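You operate a simulated robot arm through the tools that you are given. There is no shell and no other tool.

You are at the controls of a simulated two-armed robot. One attempt, no reset.

## Task
Uncap the purple-capped vial from the long white rack with the capping block and put it back in its well.
Fine: grip it first; cap on the block's CAP mark; free the grip. Set down upright: what you pick out.

The check looks at the end state, three seconds after you hand in, the way a careful person would. Anything else that was tipped, shoved, dropped, spilled or broken makes it a failure. Lids that push on must go on centred and level and be pressed home; caps that screw on are set level and turned clockwise until they are tight.

## Robot
Two 7-joint arms with two-finger grippers on one trunk, hanging from a carriage that runs on a gantry, over the field with the corners [-1.665, -0.061], [0.835, -0.061], [0.835, 1.119], [-1.665, 1.119] (x, y) and turns from -6.562 to 5.445 rad about z. Base frame: it is fixed where the carriage stands at the start and does not move with it; the origin is on the floor, on the carriage's upright axis, x ahead of it, y to its left, z up; the surface under the hand at the start is at about z = 0.85. Lengths are in m, angles in rad, forces in N, time in s.
The left shoulder is at the start at [0, 0.236, 1.615], the right one opposite. With the tool pointing down near the work surface each hand reaches from about 0.1 to 0.62 m from the robot's upright axis, wherever it stands, measured 20 degrees to its own side. Places, roughly: grip slide [0.3, 0.1, 0.9]; well of the capping block [0.3, 0.1, 0.9]. Payload 3.43 kg a hand.
Tool frame (each hand has its own): the origin (TCP) lies between the finger pads and is the grasp point; the fingertips stand 0.03 m ahead of it; z points along the fingers, y is the line along which they close. The gripper opens to 0.104 m; its body begins 0.057 m behind the TCP.
Orientation is told as [roll, pitch, yaw] about the base's x, y, z axes, in that order, counted from this pose: with the fingers straight down and closing along the base's y, the tool's x points along the base's -x, its y along +y and its z along -z.

## Interface
- The arms move only by the tool arm_command. It takes "left_deltas", "right_deltas" or both (then of equal length, played together; a hand with none holds still); each is a list of rows, each a list of 7 numbers: the shift along the base's x, y, z in m, then the turn, a rotation vector about the base's x, y, z in rad, then the opening, from 0 (shut) to 1 (fully open). In form: [[dx, dy, dz, wx, wy, wz, jaw], ...]. A call has 1 to 20 rows; each row is the pose to reach, as a shift and turn from the pose commanded when the call began. Rows are played at 5 a second. More than 0.05 m and 0.15 rad between two rows, or a gripper value outside its range, and nothing of the call is played. Where a pose cannot be reached the arm comes as near as it can. A force on the tool above 40 N (or 10 N above the force at the start of the call, whichever is more), or a blocked arm, ends the call early, and 0.2 s more pass. Each finger travels about 0.045 m/s and halts on what it meets, pressing with about 41 N; the grip force reading is that of the motor and also rises with nothing between the fingers. The clock runs only during rows and for 0.2 s after the last one: add rows that repeat a pose to give the fingers time. It gives the time, the measured TCP pose, the force on the tool (base axes), the opening and the grip force at its end, in the units of the frame above (readings bear some noise), with the torque about the TCP (base axes, N m) and any sound that the robot's microphone picked up.
- Cameras (640 x 400 px; columns grow to the right, rows downward): "scene" is now at [0.257, -0.0053, 1.7251]; the picture's right is [-0.10, -0.99, 0.00], its down [-0.93, 0.09, -0.36] and it looks along [0.36, -0.04, -0.93] (base axes); focal length 266 px, centre (320, 200). "left" rides on the left gripper at [0.067, -0.018, -0.09] in its tool frame; the picture's right is [0.25, 0.97, 0.00], its down [-0.73, 0.19, -0.66] and it looks along [-0.64, 0.17, 0.75] (tool axes); focal length 218 px, centre (320, 200). "right" rides on the right gripper at [0.067, 0.018, -0.09] in its tool frame; the picture's right is [-0.25, 0.97, 0.00], its down [-0.73, -0.19, -0.66] and it looks along [-0.64, -0.17, 0.75] (tool axes); focal length 218 px, centre (320, 200). There is no depth. A picture from a camera that has moved, and an enlarged one, comes with that camera's place and axes in the base frame and with its lens.
- get_image(camera): a new picture of that camera. The clock stands still meanwhile.
- slide_trunk(by): slides the trunk up (or, below 0, down) by that many m; the arms and the scene camera ride with it, the base frame stays. It gives what a move gives, with no picture.
- base_move(legs): drives the robot by 1 to 6 legs, each [ahead, left, turn to the left] in m, m and rad, along the robot's own axes; the way and the turn of a leg run together, so that a leg with both is an arc; at most 1.5 m and 3.142 rad a leg. The arms and the cameras ride along, it lands a little off, and it stops where it bumps. It keeps to its track: a leg is cut to what the track allows. It gives what a move gives.
- head_to(pan, tilt): turns the head with the scene camera to pan (to the left, within 1.501 rad either way) and tilt (down, from -0.506 to 1.204), counted from straight ahead of the robot. It gives what a move gives.
- enlarge(camera, box): a new picture of the part [left, top, right, bottom] of that camera's present view, enlarged. The clock stands still meanwhile.
- finish_job(): hands the job in; it is judged then, once.

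Nothing tells you exact positions but the pictures and the camera data. Unless the task says otherwise, let go and move clear before handing in.

The tools are called after ">>>" as name(argument=value, ...) on one line, values as JSON. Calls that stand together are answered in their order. arm_command: Moves the arms, as the interface text tells. Its arguments: {"type":"object","properties":{"left_deltas":{"type":"array","items":{"type":"array","items":{"type":"number"}}},"right_deltas":{"type":"array","items":{"type":"array","items":{"type":"number"}}}},"required":[]} The other tools are called the same way: slide_trunk (by) moves the trunk up or down; base_move (legs) drives the base; head_to (pan, tilt) turns the head that bears the scene camera; get_image (camera) takes a picture; enlarge (camera, box) takes an enlarged picture of a part of a camera's view; finish_job () hands the job in.

At the start:

```text
clock: 0.0
left_position: [0.5221, 0.1896, 1.1241]
left_ee_rot: [-0.001, 0.001, 0.001]
left_wrist_force: [-0.6, 0.6, -0.6]
left_wrist_torque: [-0.03, 0.02, -0.01]
left_opening: 0.104
left_gripper_force: 0.1
right_position: [0.5892, -0.1837, 1.2165]
right_ee_rot: [0.001, 0.0, 0.0]
right_wrist_force: [0.0, -0.1, 0.4]
right_wrist_torque: [0.0, 0.01, 0.01]
right_opening: 0.1039
right_gripper_force: 0.3
trunk travel left (down, up): [-0.525, 0.115]
robot x, y, heading: [-0.0008, -0.0019, -0.004]
head pan, tilt (commanded): [-0.099, 1.201]
```

scene: 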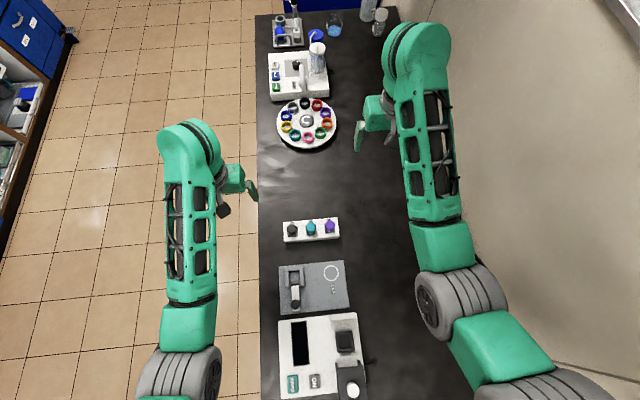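
right: 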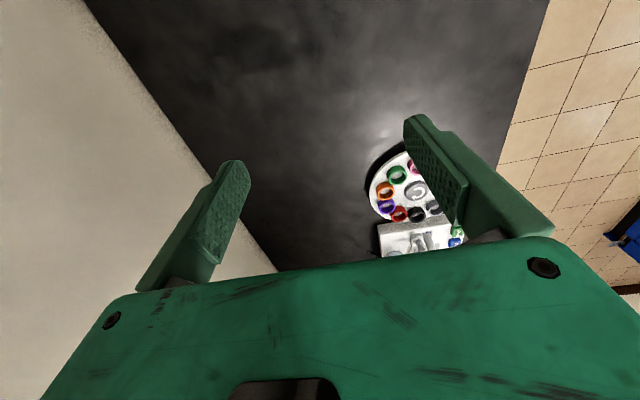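
left: 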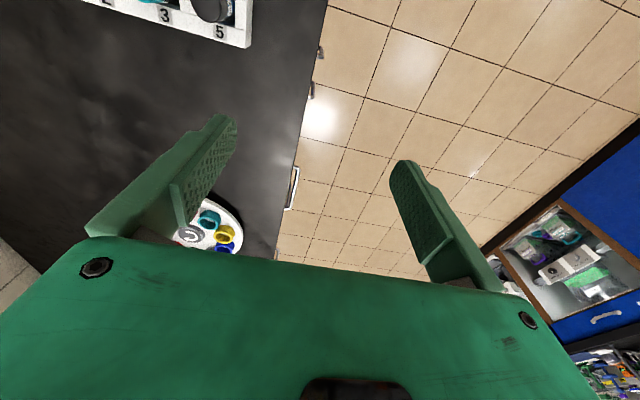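

I see a long bench with a white rack of three capped vials (black, teal, purple), a grey capping block beneath it in the picture, and other devices. I'll look closer at the rack and the block first.

>>> enlarge(camera="scene", box=[260, 200, 370, 270])

>>> enlarge(camera="scene", box=[265, 250, 365, 320])

>>> enlarge(camera="scene", box=[250, 0, 410, 160])

>>> enlarge(camera="scene", box=[260, 300, 400, 400])

```text
5.71 times, centred on (315, 235) of scene
camera zoom: at [0.257, -0.0053, 1.7251], right [-0.1, -0.99, 0.0], down [-0.93, 0.09, -0.36], along [0.36, -0.04, -0.93], focal length 1518 px, centre (349, 0)
```

zoom: 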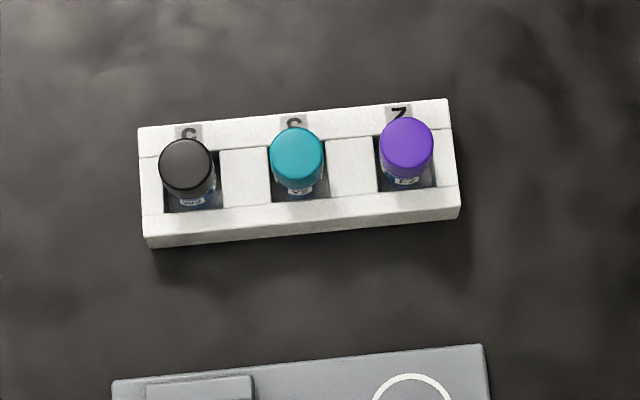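

```text
5.71 times, centred on (315, 285) of scene
camera zoom: at [0.257, -0.0053, 1.7251], right [-0.1, -0.99, 0.0], down [-0.93, 0.09, -0.36], along [0.36, -0.04, -0.93], focal length 1518 px, centre (349, -286)
```

zoom: 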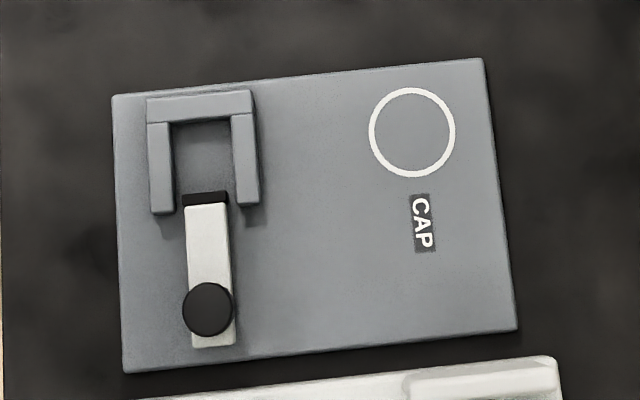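

```text
2.50 times, centred on (330, 80) of scene
camera zoom: at [0.257, -0.0053, 1.7251], right [-0.1, -0.99, 0.0], down [-0.93, 0.09, -0.36], along [0.36, -0.04, -0.93], focal length 664 px, centre (295, 500)
```

zoom: 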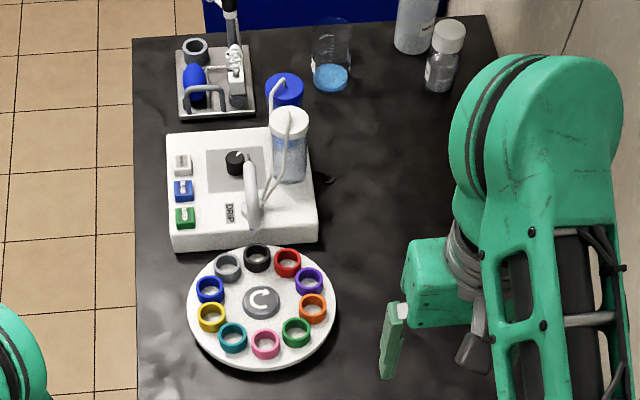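

```text
4.00 times, centred on (330, 350) of scene
camera zoom: at [0.257, -0.0053, 1.7251], right [-0.1, -0.99, 0.0], down [-0.93, 0.09, -0.36], along [0.36, -0.04, -0.93], focal length 1062 px, centre (280, -400)
```

zoom: 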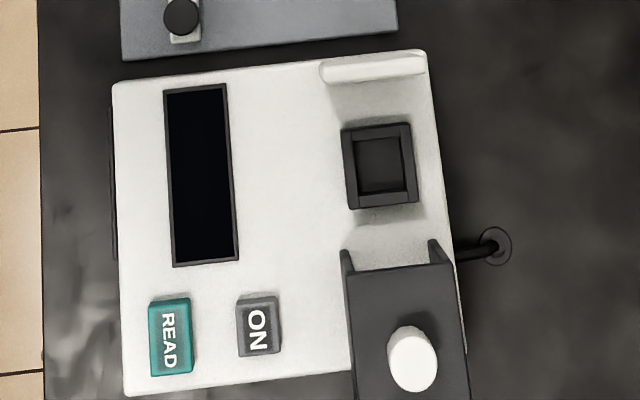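

The rack runs parallel to y at x≈0.476, with vials at y≈0.06, 0 and -0.06 (purple). The block has its U-well near (0.34, 0.06), the slide knob near (0.26, 0.066) and the CAP ring near (0.34, -0.05). I'll move the left hand so its camera sees these from closer up.

>>> arm_command(left_deltas=[[-0.03, -0.02, 0.0, 0, 0, 0, 1], [-0.06, -0.05, 0.0, 0, 0, 0, 1], [-0.1, -0.07, 0.0, 0, 0, 0, 1], [-0.14, -0.1, 0.0, 0, 0, 0, 1], [-0.18, -0.12, 0.0, 0, 0, 0, 1], [-0.22, -0.14, 0.0, 0, 0, 0, 1], [-0.22, -0.14, 0.0, 0, 0, 0, 1]])

>>> get_image(camera="left")

>>> get_image(camera="scene")

```text
clock: 1.6
left_position: [0.3032, 0.0499, 1.1258]
left_ee_rot: [0.001, -0.001, -0.002]
left_wrist_force: [0.6, -0.1, -0.7]
left_wrist_torque: [0.0, -0.01, -0.01]
left_opening: 0.1039
left_gripper_force: 0.1
right_position: [0.5907, -0.1851, 1.2169]
right_ee_rot: [0.001, 0.001, 0.0]
right_wrist_force: [-0.8, -0.6, -0.2]
right_wrist_torque: [0.03, -0.01, 0.02]
right_opening: 0.1038
right_gripper_force: 0.1
trunk travel left (down, up): [-0.525, 0.115]
robot x, y, heading: [0.0033, 0.0014, -0.001]
head pan, tilt (commanded): [-0.099, 1.201]
```

```text
taken
camera left: at [0.2359, 0.0324, 1.2137], right [-0.25, 0.97, 0.0], down [0.73, 0.19, 0.66], along [0.64, 0.17, -0.75], focal length 218 px, centre (320, 200)
```

left: 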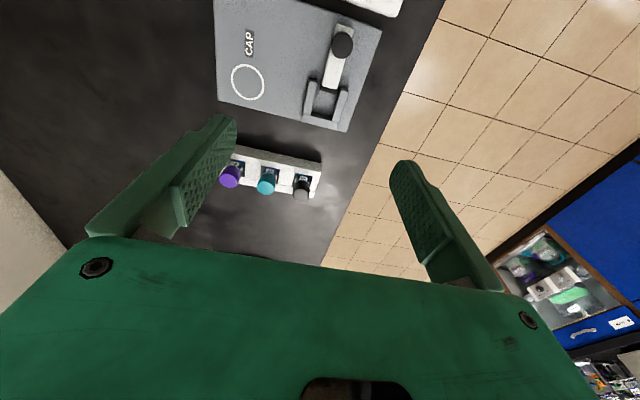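

```text
taken
camera scene: at [0.257, -0.0053, 1.7251], right [-0.1, -0.99, 0.0], down [-0.93, 0.09, -0.36], along [0.36, -0.04, -0.93], focal length 266 px, centre (320, 200)
```

scene: 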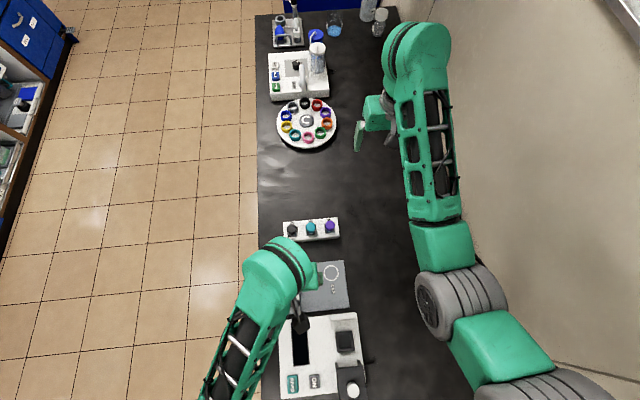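

The left camera shows the rack and block well. I'll enlarge both to get heights and shapes.

>>> enlarge(camera="left", box=[210, 135, 330, 210])

>>> enlarge(camera="left", box=[200, 0, 392, 120])

>>> enlarge(camera="left", box=[280, 10, 380, 140])

```text
5.33 times, centred on (270, 172) of left
camera zoom: at [0.2359, 0.0324, 1.2137], right [-0.25, 0.97, 0.0], down [0.73, 0.19, 0.66], along [0.64, 0.17, -0.75], focal length 1164 px, centre (587, 347)
```

zoom: 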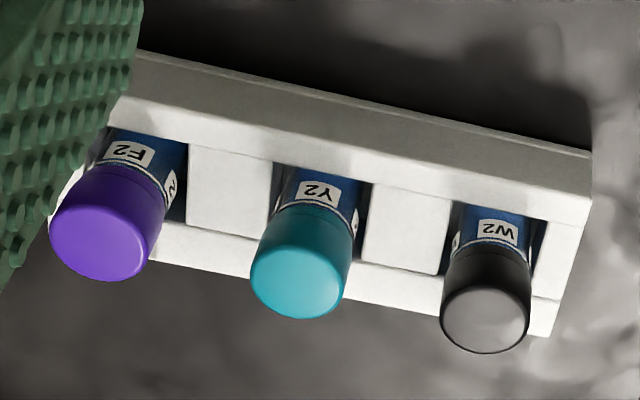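

```text
3.33 times, centred on (296, 60) of left
camera zoom: at [0.2359, 0.0324, 1.2137], right [-0.25, 0.97, 0.0], down [0.73, 0.19, 0.66], along [0.64, 0.17, -0.75], focal length 728 px, centre (400, 667)
```

zoom: 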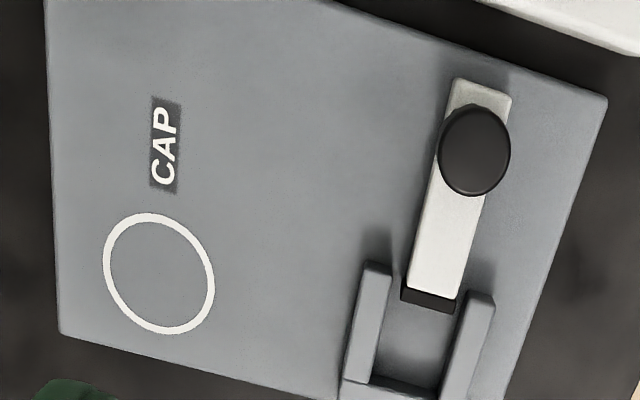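

```text
3.08 times, centred on (330, 75) of left
camera zoom: at [0.2359, 0.0324, 1.2137], right [-0.25, 0.97, 0.0], down [0.73, 0.19, 0.66], along [0.64, 0.17, -0.75], focal length 672 px, centre (289, 585)
```

zoom: 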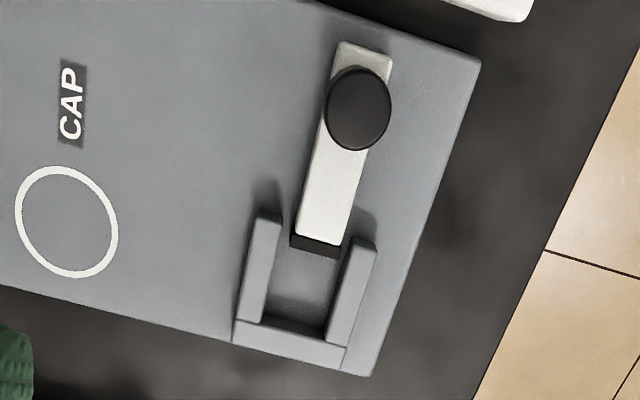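

The purple cap top is at about (0.477, -0.0595, 0.925), the rack top at z≈0.878 and the block plate top at z≈0.863. I'll take sharper views of the block's well and slide before touching anything.

>>> enlarge(camera="left", box=[300, 50, 364, 140])

>>> enlarge(camera="left", box=[310, 15, 374, 55])

>>> enlarge(camera="scene", box=[300, 215, 350, 245])

```text
4.44 times, centred on (332, 95) of left
camera zoom: at [0.2359, 0.0324, 1.2137], right [-0.25, 0.97, 0.0], down [0.73, 0.19, 0.66], along [0.64, 0.17, -0.75], focal length 970 px, centre (267, 667)
```

zoom: 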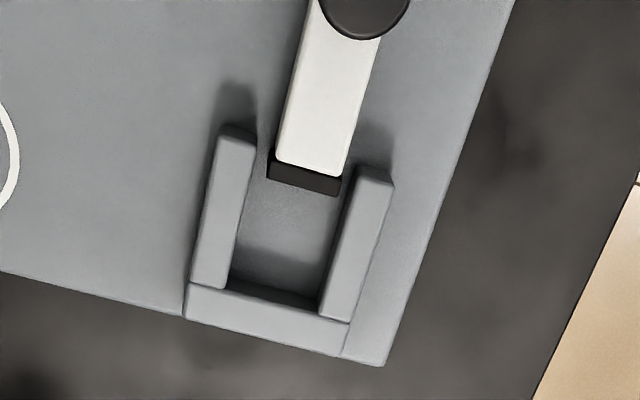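

```text
10.00 times, centred on (342, 35) of left
camera zoom: at [0.2359, 0.0324, 1.2137], right [-0.25, 0.97, 0.0], down [0.73, 0.19, 0.66], along [0.64, 0.17, -0.75], focal length 2183 px, centre (100, 1850)
```

zoom: 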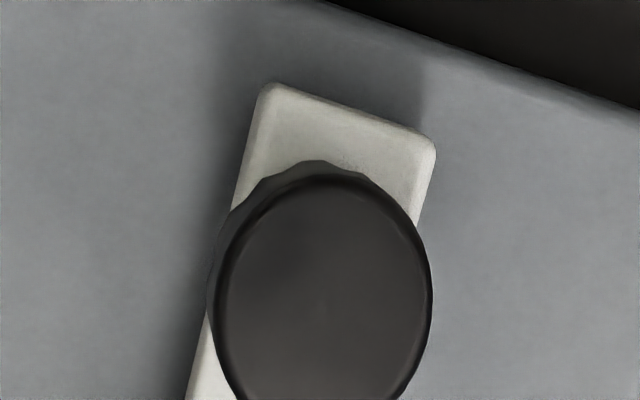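

```text
12.80 times, centred on (325, 230) of scene
camera zoom: at [0.257, -0.0053, 1.7251], right [-0.1, -0.99, 0.0], down [-0.93, 0.09, -0.36], along [0.36, -0.04, -0.93], focal length 3399 px, centre (256, -184)
```

zoom: 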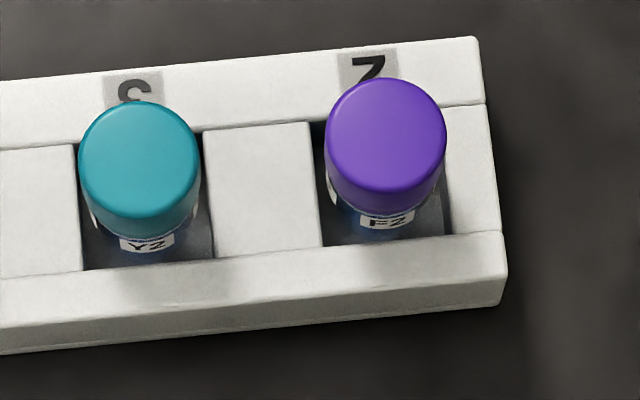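

The block's inner well is centred near (0.341, 0.0655), with its wall tops at z≈0.88. I'll bring the left hand above the purple vial, turned so the fingers close along x, clear of the neighbouring vials.

>>> arm_command(left_deltas=[[0.016, -0.01, -0.009, 0, 0, -0.143, 1], [0.032, -0.02, -0.018, 0, 0, -0.286, 1], [0.048, -0.03, -0.028, 0, 0, -0.428, 1], [0.064, -0.04, -0.037, 0, 0, -0.571, 1], [0.08, -0.05, -0.046, 0, 0, -0.714, 1], [0.096, -0.06, -0.055, 0, 0, -0.857, 1], [0.112, -0.07, -0.064, 0, 0, -1.0, 1], [0.128, -0.08, -0.074, 0, 0, -1.142, 1], [0.144, -0.09, -0.083, 0, 0, -1.285, 1], [0.16, -0.1, -0.092, 0, 0, -1.428, 1], [0.174, -0.109, -0.1, 0, 0, -1.571, 1], [0.174, -0.109, -0.1, 0, 0, -1.571, 1]])

>>> get_image(camera="left")

>>> get_image(camera="scene")

```text
clock: 4.2
left_position: [0.4761, -0.0587, 1.0225]
left_ee_rot: [0.0, 0.0, -1.574]
left_wrist_force: [0.2, 0.4, -0.4]
left_wrist_torque: [-0.01, -0.01, 0.0]
left_opening: 0.1039
left_gripper_force: 0.0
right_position: [0.59, -0.1844, 1.2162]
right_ee_rot: [-0.002, 0.001, -0.001]
right_wrist_force: [-1.0, -0.3, 0.3]
right_wrist_torque: [0.0, -0.01, 0.0]
right_opening: 0.1038
right_gripper_force: 0.0
trunk travel left (down, up): [-0.525, 0.115]
robot x, y, heading: [0.0001, -0.0016, -0.0]
head pan, tilt (commanded): [-0.099, 1.201]
```

```text
taken
camera left: at [0.4595, 0.0084, 1.1109], right [0.97, 0.25, 0.0], down [0.19, -0.73, 0.66], along [0.16, -0.64, -0.75], focal length 218 px, centre (320, 200)
```

left: 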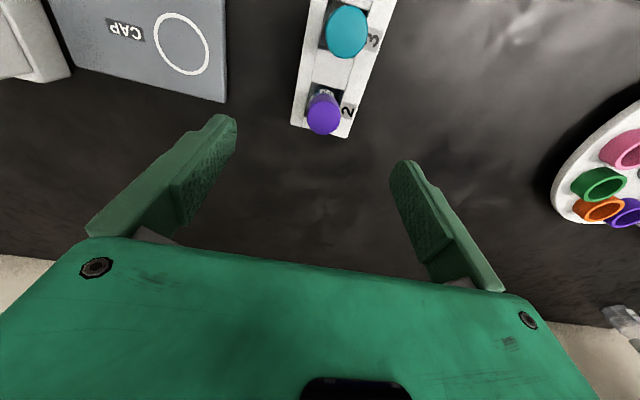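

```text
taken
camera scene: at [0.257, -0.0053, 1.7251], right [-0.1, -0.99, 0.0], down [-0.93, 0.09, -0.36], along [0.36, -0.04, -0.93], focal length 266 px, centre (320, 200)
```

scene: 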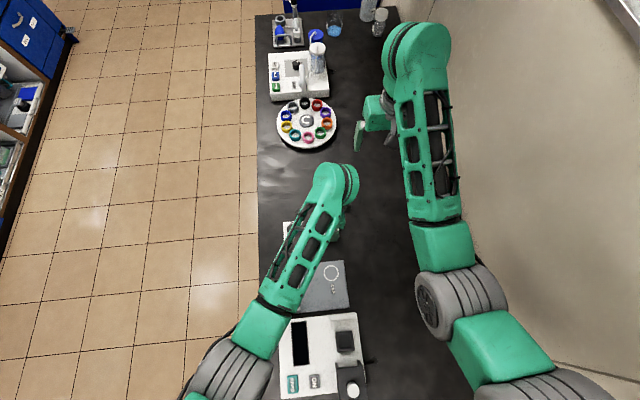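

The arm reached the pose over the purple vial. I'll zoom in to refine the vial's position from this view.

>>> enlarge(camera="left", box=[270, 60, 370, 150])

>>> enlarge(camera="scene", box=[270, 150, 400, 270])

```text
4.44 times, centred on (320, 105) of left
camera zoom: at [0.4595, 0.0084, 1.1109], right [0.97, 0.25, 0.0], down [0.19, -0.73, 0.66], along [0.16, -0.64, -0.75], focal length 970 px, centre (320, 622)
```

zoom: 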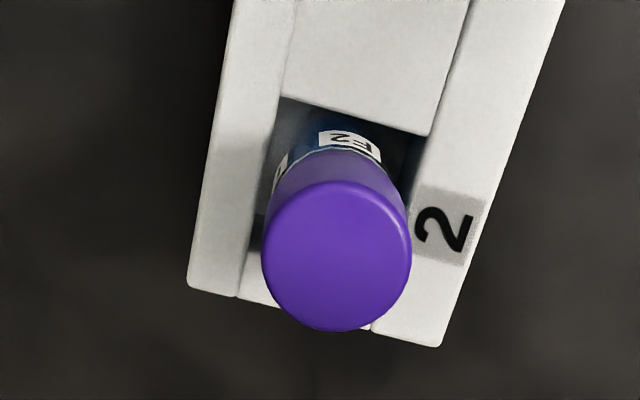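

```text
3.33 times, centred on (335, 210) of scene
camera zoom: at [0.257, -0.0053, 1.7251], right [-0.1, -0.99, 0.0], down [-0.93, 0.09, -0.36], along [0.36, -0.04, -0.93], focal length 885 px, centre (270, 167)
```

zoom: 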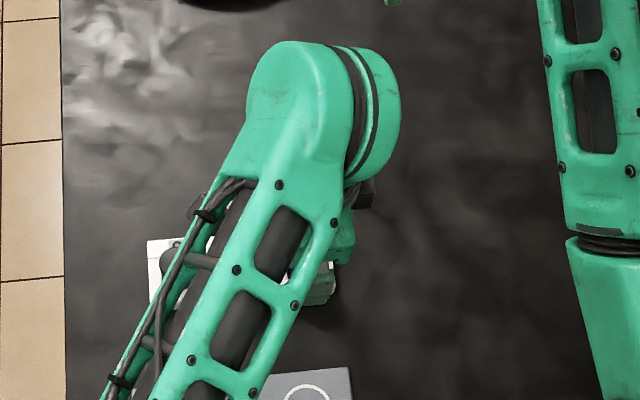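

The cap centre reads as (0.479, -0.059) with a diameter of about 28.5 mm. I'll descend so the fingertips stop at z≈0.885, just above the rack top, with the fingers still open.

>>> arm_command(left_deltas=[[0.002, -0.0005, -0.03, 0, 0, 0, 1], [0.002, -0.0005, -0.06, 0, 0, 0, 1], [0.002, -0.0005, -0.085, 0, 0, 0, 1], [0.002, -0.0005, -0.1, 0, 0, 0, 1], [0.002, -0.0005, -0.108, 0, 0, 0, 1], [0.002, -0.0005, -0.108, 0, 0, 0, 1]])

>>> get_image(camera="left")

```text
clock: 5.6
left_position: [0.4798, -0.0601, 0.9161]
left_ee_rot: [0.0, 0.001, -1.571]
left_wrist_force: [-0.7, 0.2, 0.4]
left_wrist_torque: [0.03, -0.03, -0.02]
left_opening: 0.1042
left_gripper_force: 0.0
right_position: [0.5891, -0.1836, 1.2165]
right_ee_rot: [-0.001, 0.0, 0.0]
right_wrist_force: [0.2, -0.1, 0.7]
right_wrist_torque: [-0.01, 0.04, 0.01]
right_opening: 0.1037
right_gripper_force: 0.2
trunk travel left (down, up): [-0.525, 0.115]
robot x, y, heading: [-0.0001, -0.0017, 0.004]
head pan, tilt (commanded): [-0.099, 1.201]
```

```text
taken
camera left: at [0.4614, 0.0072, 1.0053], right [0.97, 0.25, 0.0], down [0.19, -0.73, 0.66], along [0.17, -0.64, -0.75], focal length 218 px, centre (320, 200)
```

left: 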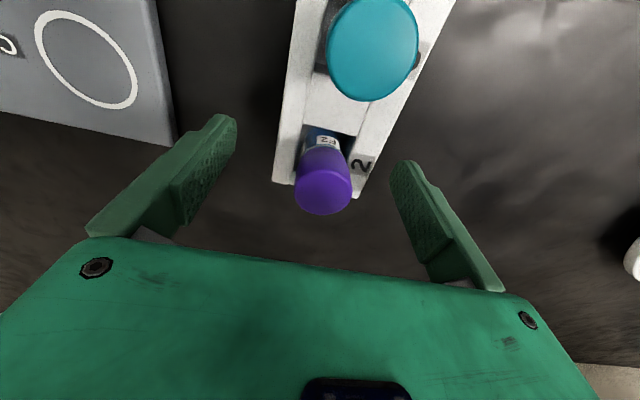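

The cap sits centred between the open fingers. I'll close on it.

>>> arm_command(left_deltas=[[0, 0, 0, 0, 0, 0, 0.6], [0, 0, 0, 0, 0, 0, 0.4], [0, 0, 0, 0, 0, 0, 0.2], [0, 0, 0, 0, 0, 0, 0], [0, 0, 0, 0, 0, 0, 0], [0, 0, 0, 0, 0, 0, 0], [0, 0, 0, 0, 0, 0, 0]])

>>> get_image(camera="left")

```text
clock: 7.2
left_position: [0.4789, -0.061, 0.918]
left_ee_rot: [-0.001, -0.001, -1.573]
left_wrist_force: [0.5, 0.0, 0.0]
left_wrist_torque: [-0.03, 0.0, 0.0]
left_opening: 0.0284
left_gripper_force: 41.0
right_position: [0.5897, -0.1843, 1.2161]
right_ee_rot: [0.0, -0.001, 0.001]
right_wrist_force: [-0.3, -0.4, 0.5]
right_wrist_torque: [0.0, 0.0, 0.0]
right_opening: 0.1041
right_gripper_force: 0.0
trunk travel left (down, up): [-0.525, 0.115]
robot x, y, heading: [-0.0, 0.0018, -0.002]
head pan, tilt (commanded): [-0.099, 1.201]
```

```text
taken
camera left: at [0.4614, 0.0073, 1.0054], right [0.97, 0.25, 0.0], down [0.19, -0.73, 0.66], along [0.17, -0.64, -0.75], focal length 218 px, centre (320, 200)
```

left: 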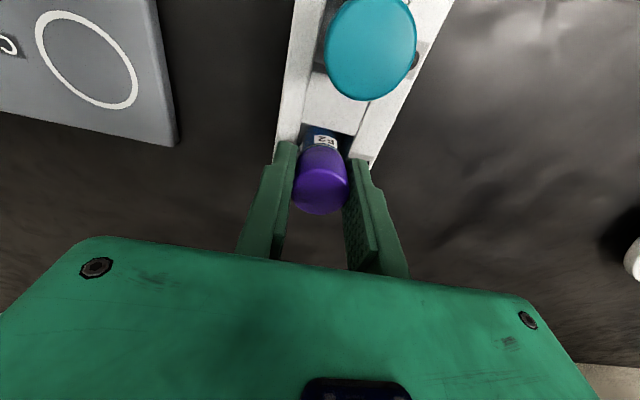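

The cap is gripped at an opening of 28.4 mm with 41 N. I'll lift straight up and check that the vial comes along cleanly.

>>> arm_command(left_deltas=[[0, 0, 0.01, 0, 0, 0, 0], [0, 0, 0.03, 0, 0, 0, 0], [0, 0, 0.055, 0, 0, 0, 0], [0, 0, 0.08, 0, 0, 0, 0], [0, 0, 0.1, 0, 0, 0, 0], [0, 0, 0.1, 0, 0, 0, 0]])

>>> get_image(camera="left")

>>> get_image(camera="right")

```text
clock: 8.6
left_position: [0.4786, -0.0593, 1.0157]
left_ee_rot: [0.0, 0.0, -1.571]
left_wrist_force: [-0.2, -1.4, 0.4]
left_wrist_torque: [0.02, -0.02, 0.0]
left_opening: 0.0287
left_gripper_force: 41.4
right_position: [0.5898, -0.1835, 1.217]
right_ee_rot: [0.0, 0.0, 0.001]
right_wrist_force: [0.1, 0.0, 0.3]
right_wrist_torque: [0.02, -0.02, 0.02]
right_opening: 0.1041
right_gripper_force: 0.1
trunk travel left (down, up): [-0.525, 0.115]
robot x, y, heading: [-0.0006, -0.0003, -0.002]
head pan, tilt (commanded): [-0.099, 1.201]
```

```text
taken
camera left: at [0.461, 0.0085, 1.1044], right [0.97, 0.25, 0.0], down [0.19, -0.73, 0.66], along [0.17, -0.64, -0.75], focal length 218 px, centre (320, 200)
```

left: 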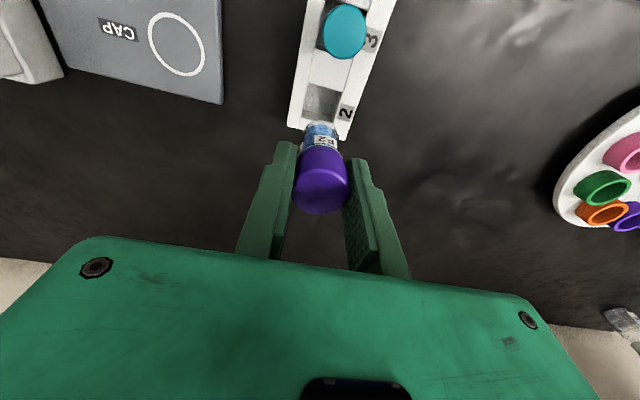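

```text
taken
camera right: at [0.5238, -0.1671, 1.307], right [0.25, 0.97, 0.0], down [0.73, -0.19, 0.66], along [0.64, -0.17, -0.75], focal length 218 px, centre (320, 200)
```

right: 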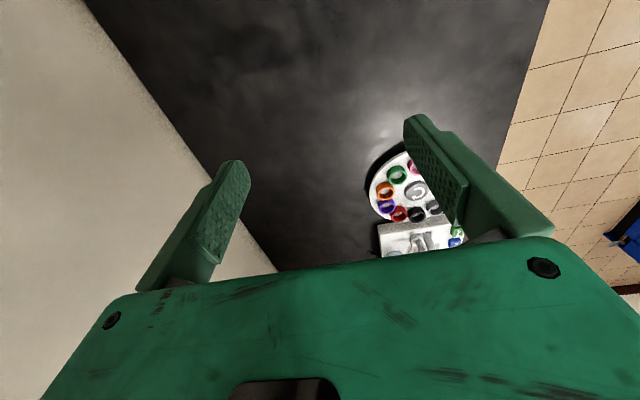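

The vial came up out of its well. I'll zoom in on the vial and the emptied rack well to judge the vial length and well depth.

>>> enlarge(camera="left", box=[270, 70, 370, 220])

>>> enlarge(camera="left", box=[280, 75, 370, 145])

```text
2.67 times, centred on (320, 145) of left
camera zoom: at [0.461, 0.0085, 1.1044], right [0.97, 0.25, 0.0], down [0.19, -0.73, 0.66], along [0.17, -0.64, -0.75], focal length 582 px, centre (320, 347)
```

zoom: 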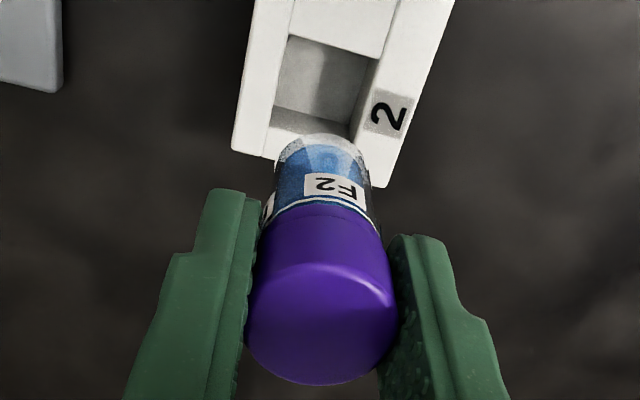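

```text
5.71 times, centred on (325, 110) of left
camera zoom: at [0.461, 0.0085, 1.1044], right [0.97, 0.25, 0.0], down [0.19, -0.73, 0.66], along [0.17, -0.64, -0.75], focal length 1247 px, centre (291, 714)
```

zoom: 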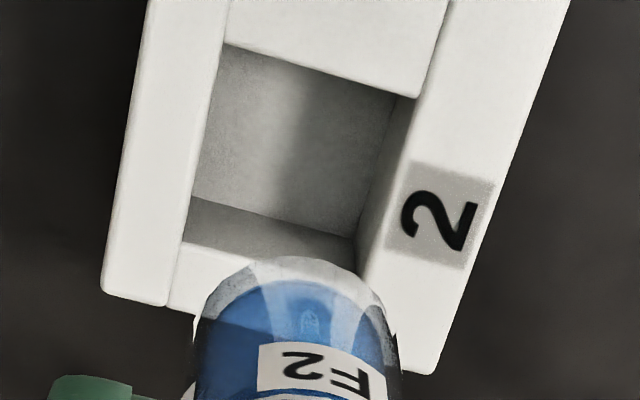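

The rack well spans about x 0.463–0.497 and y -0.079 to -0.0455, with its floor near 0.855. I'll carry the vial over to above the block's well, keeping it high.

>>> arm_command(left_deltas=[[-0.015, 0.014, 0.005, 0, 0, 0, 0], [-0.04, 0.036, 0.01, 0, 0, 0, 0], [-0.065, 0.059, 0.015, 0, 0, 0, 0], [-0.09, 0.082, 0.015, 0, 0, 0, 0], [-0.115, 0.104, 0.015, 0, 0, 0, 0], [-0.138, 0.125, 0.015, 0, 0, 0, 0], [-0.138, 0.125, 0.015, 0, 0, 0, 0]])

>>> get_image(camera="left")

>>> get_image(camera="scene")

```text
clock: 10.2
left_position: [0.3404, 0.0653, 1.0306]
left_ee_rot: [-0.001, 0.002, -1.569]
left_wrist_force: [-0.6, 0.0, -0.4]
left_wrist_torque: [0.0, 0.0, -0.05]
left_opening: 0.0283
left_gripper_force: 41.3
right_position: [0.5902, -0.1841, 1.2175]
right_ee_rot: [-0.002, 0.001, 0.0]
right_wrist_force: [0.1, -0.1, -0.2]
right_wrist_torque: [0.0, 0.01, 0.0]
right_opening: 0.1041
right_gripper_force: 0.2
trunk travel left (down, up): [-0.525, 0.115]
robot x, y, heading: [-0.0002, -0.0011, 0.001]
head pan, tilt (commanded): [-0.099, 1.201]
```

```text
taken
camera left: at [0.3235, 0.133, 1.1179], right [0.97, 0.25, 0.0], down [0.19, -0.73, 0.66], along [0.17, -0.64, -0.75], focal length 218 px, centre (320, 200)
```

left: 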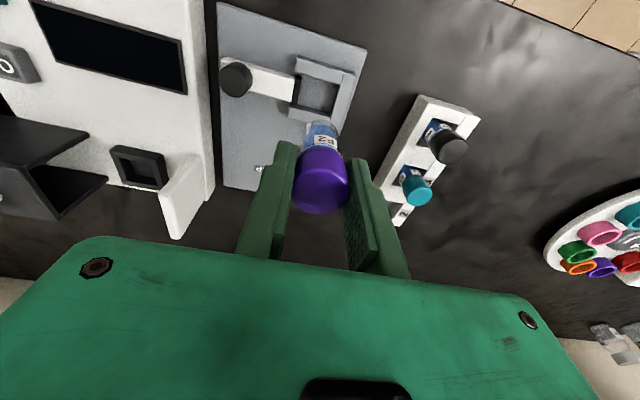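

```text
taken
camera scene: at [0.2571, -0.0053, 1.7251], right [-0.1, -0.99, 0.0], down [-0.93, 0.09, -0.36], along [0.36, -0.04, -0.93], focal length 266 px, centre (320, 200)
```

scene: 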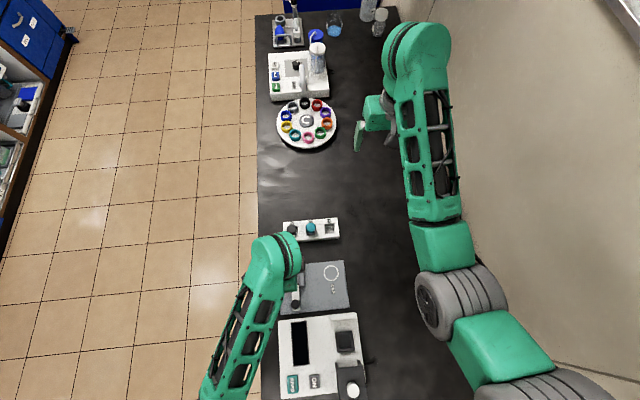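

I can see the vial hanging above the block and the block's well beyond it. I'll zoom in to refine the well position.

>>> enlarge(camera="left", box=[260, 45, 380, 135])

>>> enlarge(camera="left", box=[210, 50, 320, 130])

```text
4.44 times, centred on (320, 90) of left
camera zoom: at [0.3235, 0.133, 1.1179], right [0.97, 0.25, 0.0], down [0.19, -0.73, 0.66], along [0.17, -0.64, -0.75], focal length 970 px, centre (320, 689)
```

zoom: 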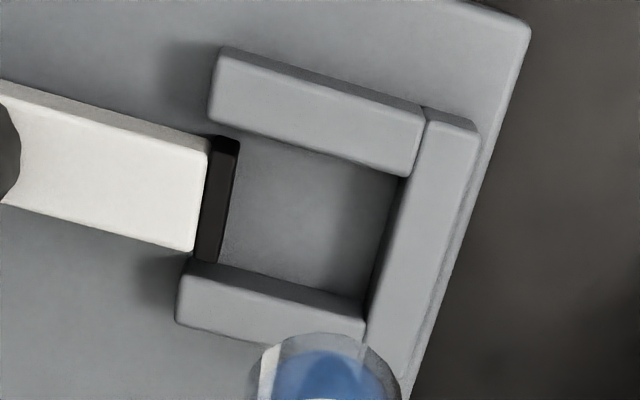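

```text
5.00 times, centred on (265, 90) of left
camera zoom: at [0.3235, 0.133, 1.1179], right [0.97, 0.25, 0.0], down [0.19, -0.73, 0.66], along [0.17, -0.64, -0.75], focal length 1091 px, centre (595, 750)
```

zoom: 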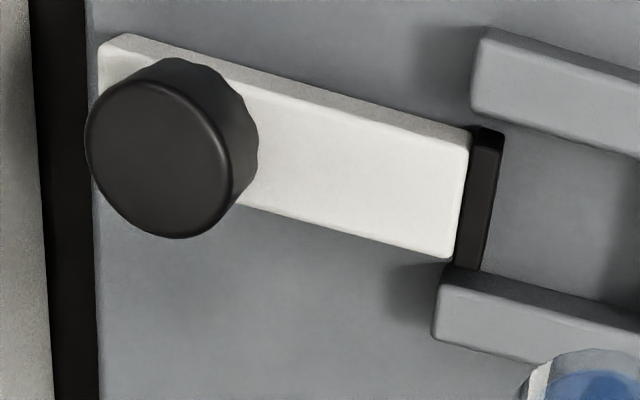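

The block well's inner space reads as x 0.3185–0.357, y 0.048–0.082, with the floor at about 0.862. I'll lower the vial into it, centred at about (0.340, 0.065), and stop just short of the floor.

>>> arm_command(left_deltas=[[-0.001, -0.001, -0.02, 0, 0, 0, 0], [-0.001, -0.001, -0.04, 0, 0, 0, 0], [-0.001, -0.001, -0.06, 0, 0, 0, 0], [-0.001, -0.001, -0.075, 0, 0, 0, 0], [-0.001, -0.001, -0.088, 0, 0, 0, 0], [-0.001, -0.001, -0.098, 0, 0, 0, 0], [-0.001, -0.001, -0.098, 0, 0, 0, 0]])

>>> get_image(camera="left")

>>> enlarge(camera="left", box=[230, 80, 390, 220])

```text
clock: 11.8
left_position: [0.3398, 0.0634, 0.9321]
left_ee_rot: [-0.001, 0.001, -1.571]
left_wrist_force: [0.2, 0.4, 0.4]
left_wrist_torque: [0.0, -0.02, -0.02]
left_opening: 0.0284
left_gripper_force: 41.2
right_position: [0.5915, -0.1836, 1.2169]
right_ee_rot: [-0.001, -0.001, -0.001]
right_wrist_force: [0.3, -0.1, -0.4]
right_wrist_torque: [0.0, -0.02, 0.01]
right_opening: 0.104
right_gripper_force: 0.0
trunk travel left (down, up): [-0.525, 0.115]
robot x, y, heading: [0.001, -0.0016, 0.001]
head pan, tilt (commanded): [-0.099, 1.201]
```

```text
taken
camera left: at [0.3227, 0.1313, 1.021], right [0.97, 0.25, 0.0], down [0.19, -0.73, 0.66], along [0.17, -0.64, -0.75], focal length 218 px, centre (320, 200)
```

left: 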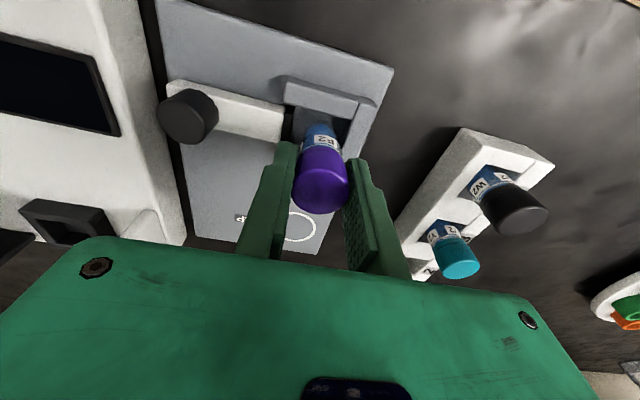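

```text
2.86 times, centred on (310, 150) of left
camera zoom: at [0.3227, 0.1313, 1.021], right [0.97, 0.25, 0.0], down [0.19, -0.73, 0.66], along [0.17, -0.64, -0.75], focal length 624 px, centre (349, 343)
```

zoom: 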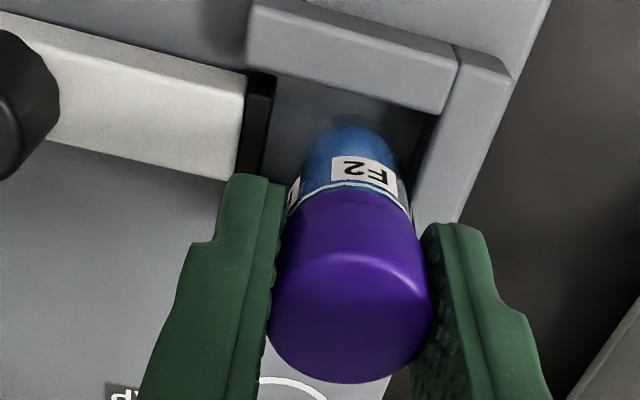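

The vial is going down between the pad and the back wall. I'll lower it in small steps while watching the force.

>>> arm_command(left_deltas=[[0, 0.0005, -0.003, 0, 0, 0, 0], [0, 0.0005, -0.006, 0, 0, 0, 0], [0, 0.0005, -0.008, 0, 0, 0, 0], [0, 0.0005, -0.008, 0, 0, 0, 0]])

```text
clock: 12.8
left_position: [0.3398, 0.0648, 0.9242]
left_ee_rot: [-0.001, 0.0, -1.572]
left_wrist_force: [0.7, 0.6, 0.1]
left_wrist_torque: [0.0, -0.01, 0.02]
left_opening: 0.0284
left_gripper_force: 40.4
right_position: [0.5896, -0.1846, 1.2174]
right_ee_rot: [0.001, 0.001, 0.0]
right_wrist_force: [0.9, 0.3, 0.5]
right_wrist_torque: [0.01, 0.01, 0.04]
right_opening: 0.104
right_gripper_force: 0.2
trunk travel left (down, up): [-0.525, 0.115]
robot x, y, heading: [-0.0008, -0.0031, -0.005]
head pan, tilt (commanded): [-0.099, 1.201]
```

>>> arm_command(left_deltas=[[0, 0, -0.002, 0, 0, 0, 0], [0, 0, -0.003, 0, 0, 0, 0], [0, 0, -0.003, 0, 0, 0, 0]])

```text
clock: 13.6
left_position: [0.3406, 0.0651, 0.9209]
left_ee_rot: [-0.002, -0.001, -1.571]
left_wrist_force: [0.0, -0.8, 0.7]
left_wrist_torque: [0.0, 0.03, 0.01]
left_opening: 0.0287
left_gripper_force: 40.5
right_position: [0.5897, -0.184, 1.2158]
right_ee_rot: [0.0, -0.001, 0.0]
right_wrist_force: [-0.5, -1.2, 0.1]
right_wrist_torque: [-0.03, 0.03, 0.01]
right_opening: 0.1039
right_gripper_force: 0.1
trunk travel left (down, up): [-0.525, 0.115]
robot x, y, heading: [-0.0007, -0.0002, -0.004]
head pan, tilt (commanded): [-0.099, 1.201]
```

No contact yet at z≈0.921. I'll keep lowering in small steps.

>>> arm_command(left_deltas=[[0, 0, -0.002, 0, 0, 0, 0], [0, 0, -0.003, 0, 0, 0, 0], [0, 0, -0.003, 0, 0, 0, 0]])

>>> enlarge(camera="left", box=[230, 80, 390, 220])

```text
clock: 14.4
left_position: [0.3419, 0.0639, 0.9226]
left_ee_rot: [0.004, -0.002, -1.57]
left_wrist_force: [-8.3, 2.1, 32.5]
left_wrist_torque: [0.09, 0.43, 0.02]
left_opening: 0.0288
left_gripper_force: 41.0
right_position: [0.5897, -0.1831, 1.2174]
right_ee_rot: [0.0, 0.001, 0.001]
right_wrist_force: [0.1, 0.4, 0.2]
right_wrist_torque: [-0.03, 0.03, -0.02]
right_opening: 0.1041
right_gripper_force: 0.1
trunk travel left (down, up): [-0.525, 0.115]
robot x, y, heading: [-0.0009, 0.0032, -0.003]
head pan, tilt (commanded): [-0.099, 1.201]
```

```text
2.86 times, centred on (310, 150) of left
camera zoom: at [0.3238, 0.1323, 1.0095], right [0.97, 0.25, 0.0], down [0.19, -0.73, 0.66], along [0.17, -0.64, -0.75], focal length 624 px, centre (349, 343)
```

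zoom: 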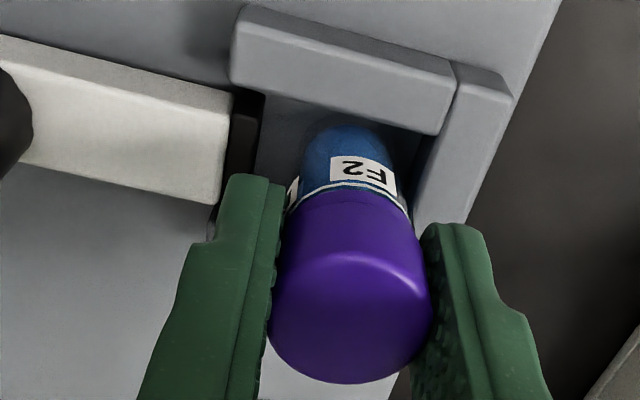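

The vial touched the floor (32 N) with the TCP at about z≈0.919. I'll ease the pressure and then open the fingers moderately.

>>> arm_command(left_deltas=[[0, 0, 0.001, 0, 0, 0, 0], [0, 0, 0.002, 0, 0, 0, 0], [0, 0, 0.002, 0, 0, 0, 0]])

```text
clock: 15.2
left_position: [0.342, 0.0652, 0.9206]
left_ee_rot: [0.003, 0.0, -1.571]
left_wrist_force: [0.9, -1.9, 16.8]
left_wrist_torque: [-0.08, -0.11, -0.02]
left_opening: 0.0284
left_gripper_force: 40.7
right_position: [0.59, -0.1843, 1.2171]
right_ee_rot: [0.0, -0.001, 0.002]
right_wrist_force: [0.6, -0.2, 0.5]
right_wrist_torque: [-0.04, 0.0, 0.0]
right_opening: 0.1039
right_gripper_force: 0.1
trunk travel left (down, up): [-0.525, 0.115]
robot x, y, heading: [0.002, 0.0033, 0.001]
head pan, tilt (commanded): [-0.099, 1.201]
```

>>> arm_command(left_deltas=[[0, 0, 0.0015, 0, 0, 0, 0], [0, 0, 0.0015, 0, 0, 0, 0]])

```text
clock: 15.8
left_position: [0.3412, 0.0664, 0.9207]
left_ee_rot: [-0.003, 0.001, -1.57]
left_wrist_force: [1.8, -0.2, 6.5]
left_wrist_torque: [-0.04, -0.16, -0.07]
left_opening: 0.0284
left_gripper_force: 41.1
right_position: [0.5902, -0.1841, 1.218]
right_ee_rot: [0.0, -0.002, 0.001]
right_wrist_force: [0.0, 0.2, -0.1]
right_wrist_torque: [-0.02, -0.02, 0.0]
right_opening: 0.1039
right_gripper_force: 0.1
trunk travel left (down, up): [-0.525, 0.115]
robot x, y, heading: [-0.0037, -0.0006, -0.0]
head pan, tilt (commanded): [-0.099, 1.201]
```

The residual force is only 6 N. I'll open to about half now.

>>> arm_command(left_deltas=[[0, 0, 0, 0, 0, 0, 0.35], [0, 0, 0, 0, 0, 0, 0.5], [0, 0, 0, 0, 0, 0, 0.5], [0, 0, 0, 0, 0, 0, 0.5]])

>>> enlarge(camera="left", box=[230, 80, 390, 220])

```text
clock: 16.8
left_position: [0.3416, 0.0653, 0.9226]
left_ee_rot: [-0.001, -0.001, -1.569]
left_wrist_force: [0.1, 0.9, 0.8]
left_wrist_torque: [-0.03, 0.0, -0.01]
left_opening: 0.0518
left_gripper_force: 0.0
right_position: [0.59, -0.1836, 1.2172]
right_ee_rot: [-0.001, 0.001, 0.002]
right_wrist_force: [0.5, -0.7, -0.2]
right_wrist_torque: [-0.01, 0.0, -0.01]
right_opening: 0.104
right_gripper_force: 0.1
trunk travel left (down, up): [-0.525, 0.115]
robot x, y, heading: [0.002, 0.0002, -0.002]
head pan, tilt (commanded): [-0.099, 1.201]
```

```text
2.86 times, centred on (310, 150) of left
camera zoom: at [0.3231, 0.1324, 1.011], right [0.97, 0.25, 0.0], down [0.19, -0.73, 0.66], along [0.17, -0.64, -0.75], focal length 624 px, centre (349, 343)
```

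zoom: 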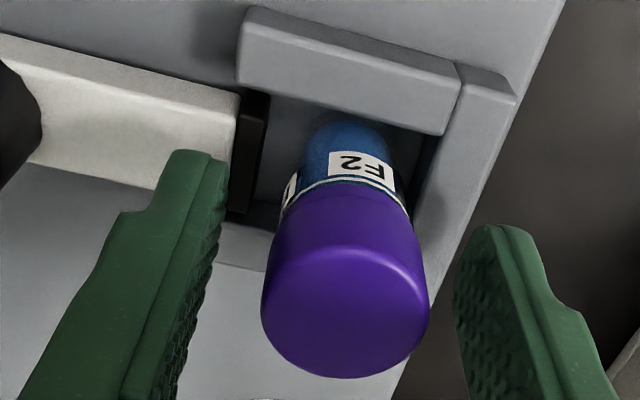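

The vial stands free in the block well. I'll rise clear, then turn the hand to yaw 0 and move over the slide knob.

>>> arm_command(left_deltas=[[0, 0, 0.03, 0, 0, 0, 0.5], [0, 0, 0.06, 0, 0, 0, 0.5], [0, 0, 0.1, 0, 0, 0, 0.5], [-0.005, 0, 0.11, 0, 0, 0.14, 0.5], [-0.01, 0, 0.11, 0, 0, 0.28, 0.5], [-0.02, 0, 0.11, 0, 0, 0.42, 0.5], [-0.03, 0, 0.11, 0, 0, 0.56, 0.5], [-0.04, 0, 0.11, 0, 0, 0.7, 0.5], [-0.05, 0, 0.11, 0, 0, 0.84, 0.5], [-0.06, 0, 0.11, 0, 0, 0.98, 0.5], [-0.07, 0, 0.11, 0, 0, 1.12, 0.5], [-0.075, 0, 0.11, 0, 0, 1.26, 0.5], [-0.079, 0, 0.11, 0, 0, 1.4, 0.5], [-0.079, 0, 0.11, 0, 0, 1.54, 0.5], [-0.079, 0, 0.11, 0, 0, 1.571, 0.5], [-0.079, 0, 0.11, 0, 0, 1.571, 0.5]])

>>> get_image(camera="left")

>>> get_image(camera="scene")

```text
clock: 20.2
left_position: [0.2624, 0.0648, 1.0326]
left_ee_rot: [-0.001, 0.001, 0.001]
left_wrist_force: [0.1, -0.2, 0.5]
left_wrist_torque: [-0.01, -0.01, 0.02]
left_opening: 0.0519
left_gripper_force: 0.1
right_position: [0.5895, -0.1852, 1.2173]
right_ee_rot: [0.0, 0.002, 0.0]
right_wrist_force: [-0.5, 0.3, 0.4]
right_wrist_torque: [0.04, -0.02, -0.01]
right_opening: 0.1039
right_gripper_force: 0.0
trunk travel left (down, up): [-0.525, 0.115]
robot x, y, heading: [0.0004, -0.0021, 0.001]
head pan, tilt (commanded): [-0.099, 1.201]
```

```text
taken
camera left: at [0.1948, 0.0476, 1.121], right [-0.25, 0.97, 0.0], down [0.73, 0.19, 0.66], along [0.64, 0.17, -0.75], focal length 218 px, centre (320, 200)
```

left: 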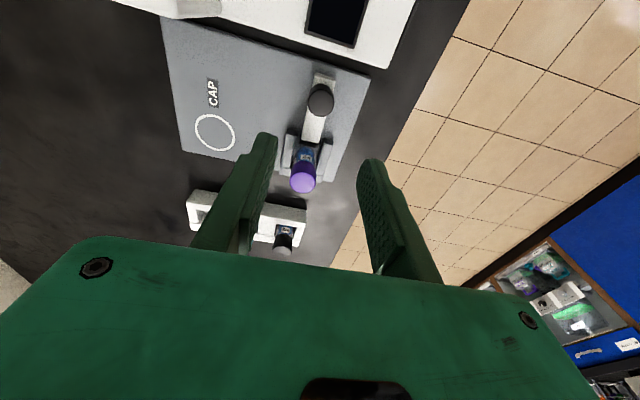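

```text
taken
camera scene: at [0.257, -0.0053, 1.7251], right [-0.1, -0.99, 0.0], down [-0.93, 0.09, -0.36], along [0.36, -0.04, -0.93], focal length 266 px, centre (320, 200)
```

scene: 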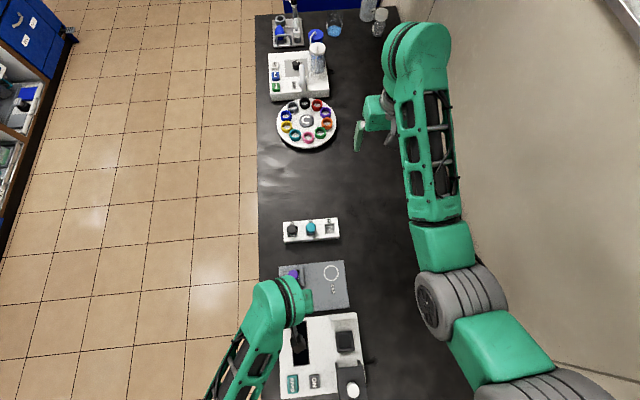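

>>> enlarge(camera="left", box=[270, 60, 370, 200])

>>> enlarge(camera="left", box=[296, 66, 352, 126])

```text
2.86 times, centred on (320, 130) of left
camera zoom: at [0.1948, 0.0476, 1.121], right [-0.25, 0.97, 0.0], down [0.73, 0.19, 0.66], along [0.64, 0.17, -0.75], focal length 624 px, centre (320, 400)
```

zoom: 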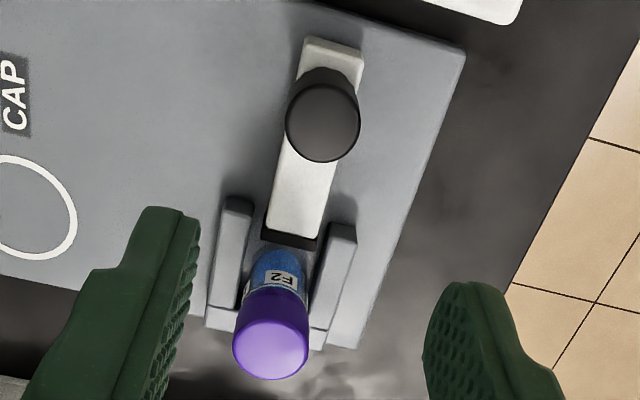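

```text
6.67 times, centred on (324, 96) of left
camera zoom: at [0.1948, 0.0476, 1.121], right [-0.25, 0.97, 0.0], down [0.73, 0.19, 0.66], along [0.64, 0.17, -0.75], focal length 1455 px, centre (293, 893)
```

zoom: 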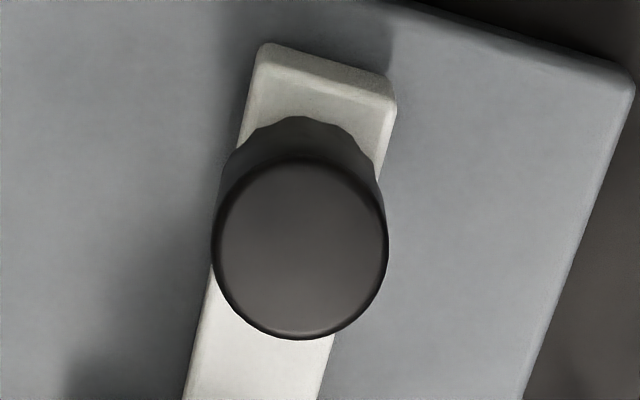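

The knob is at (0.262, 0.066) with its top at z≈0.900 and a diameter of about 25 mm. I'll descend with the tips just above the slide bar and grip it.

>>> arm_command(left_deltas=[[0, 0, -0.04, 0, 0, 0, 0.5], [0, 0, -0.08, 0, 0, 0, 0.5], [0, 0, -0.105, 0, 0, 0, 0.5], [0, 0, -0.115, 0, 0, 0, 0.5], [0, 0, -0.115, 0, 0, 0, 0.5]])

>>> get_image(camera="left")

```text
clock: 21.4
left_position: [0.2774, 0.0867, 0.9428]
left_ee_rot: [0.001, 0.0, -0.001]
left_wrist_force: [0.2, -0.9, 0.2]
left_wrist_torque: [0.0, 0.02, 0.01]
left_opening: 0.052
left_gripper_force: 0.0
left hand out of reach, approached as far as the arm can: row 2, 3, 4, 5
right_position: [0.5906, -0.1845, 1.2162]
right_ee_rot: [0.0, 0.001, 0.0]
right_wrist_force: [0.2, -0.3, -0.2]
right_wrist_torque: [-0.01, 0.01, -0.02]
right_opening: 0.104
right_gripper_force: 0.1
trunk travel left (down, up): [-0.525, 0.115]
robot x, y, heading: [0.0042, 0.0036, -0.005]
head pan, tilt (commanded): [-0.099, 1.201]
```

```text
taken
camera left: at [0.2107, 0.0687, 1.0317], right [-0.25, 0.97, 0.0], down [0.73, 0.19, 0.66], along [0.64, 0.17, -0.75], focal length 218 px, centre (320, 200)
```

left: 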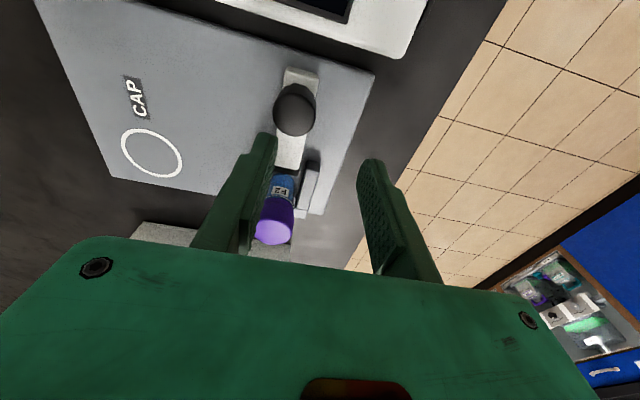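

That pose is too close in for the arm, so the hand stopped short at (0.277, 0.087, 0.943) without touching anything. I'll raise the hand, then back the base off a little so the knob sits in comfortable reach.

>>> arm_command(left_deltas=[[0, 0, 0.03, 0, 0, 0, 0.5], [0, 0, 0.07, 0, 0, 0, 0.5], [0, 0, 0.115, 0, 0, 0, 0.5], [0, 0, 0.115, 0, 0, 0, 0.5]])

```text
clock: 22.4
left_position: [0.2795, 0.0859, 1.0609]
left_ee_rot: [0.0, 0.0, -0.001]
left_wrist_force: [-0.4, 0.5, -0.2]
left_wrist_torque: [0.02, -0.05, 0.0]
left_opening: 0.0521
left_gripper_force: 0.1
right_position: [0.5904, -0.1846, 1.2163]
right_ee_rot: [-0.001, 0.0, 0.0]
right_wrist_force: [0.3, 0.9, 0.2]
right_wrist_torque: [0.03, 0.0, 0.02]
right_opening: 0.1036
right_gripper_force: 0.0
trunk travel left (down, up): [-0.525, 0.115]
robot x, y, heading: [0.0014, 0.0001, -0.003]
head pan, tilt (commanded): [-0.099, 1.201]
```

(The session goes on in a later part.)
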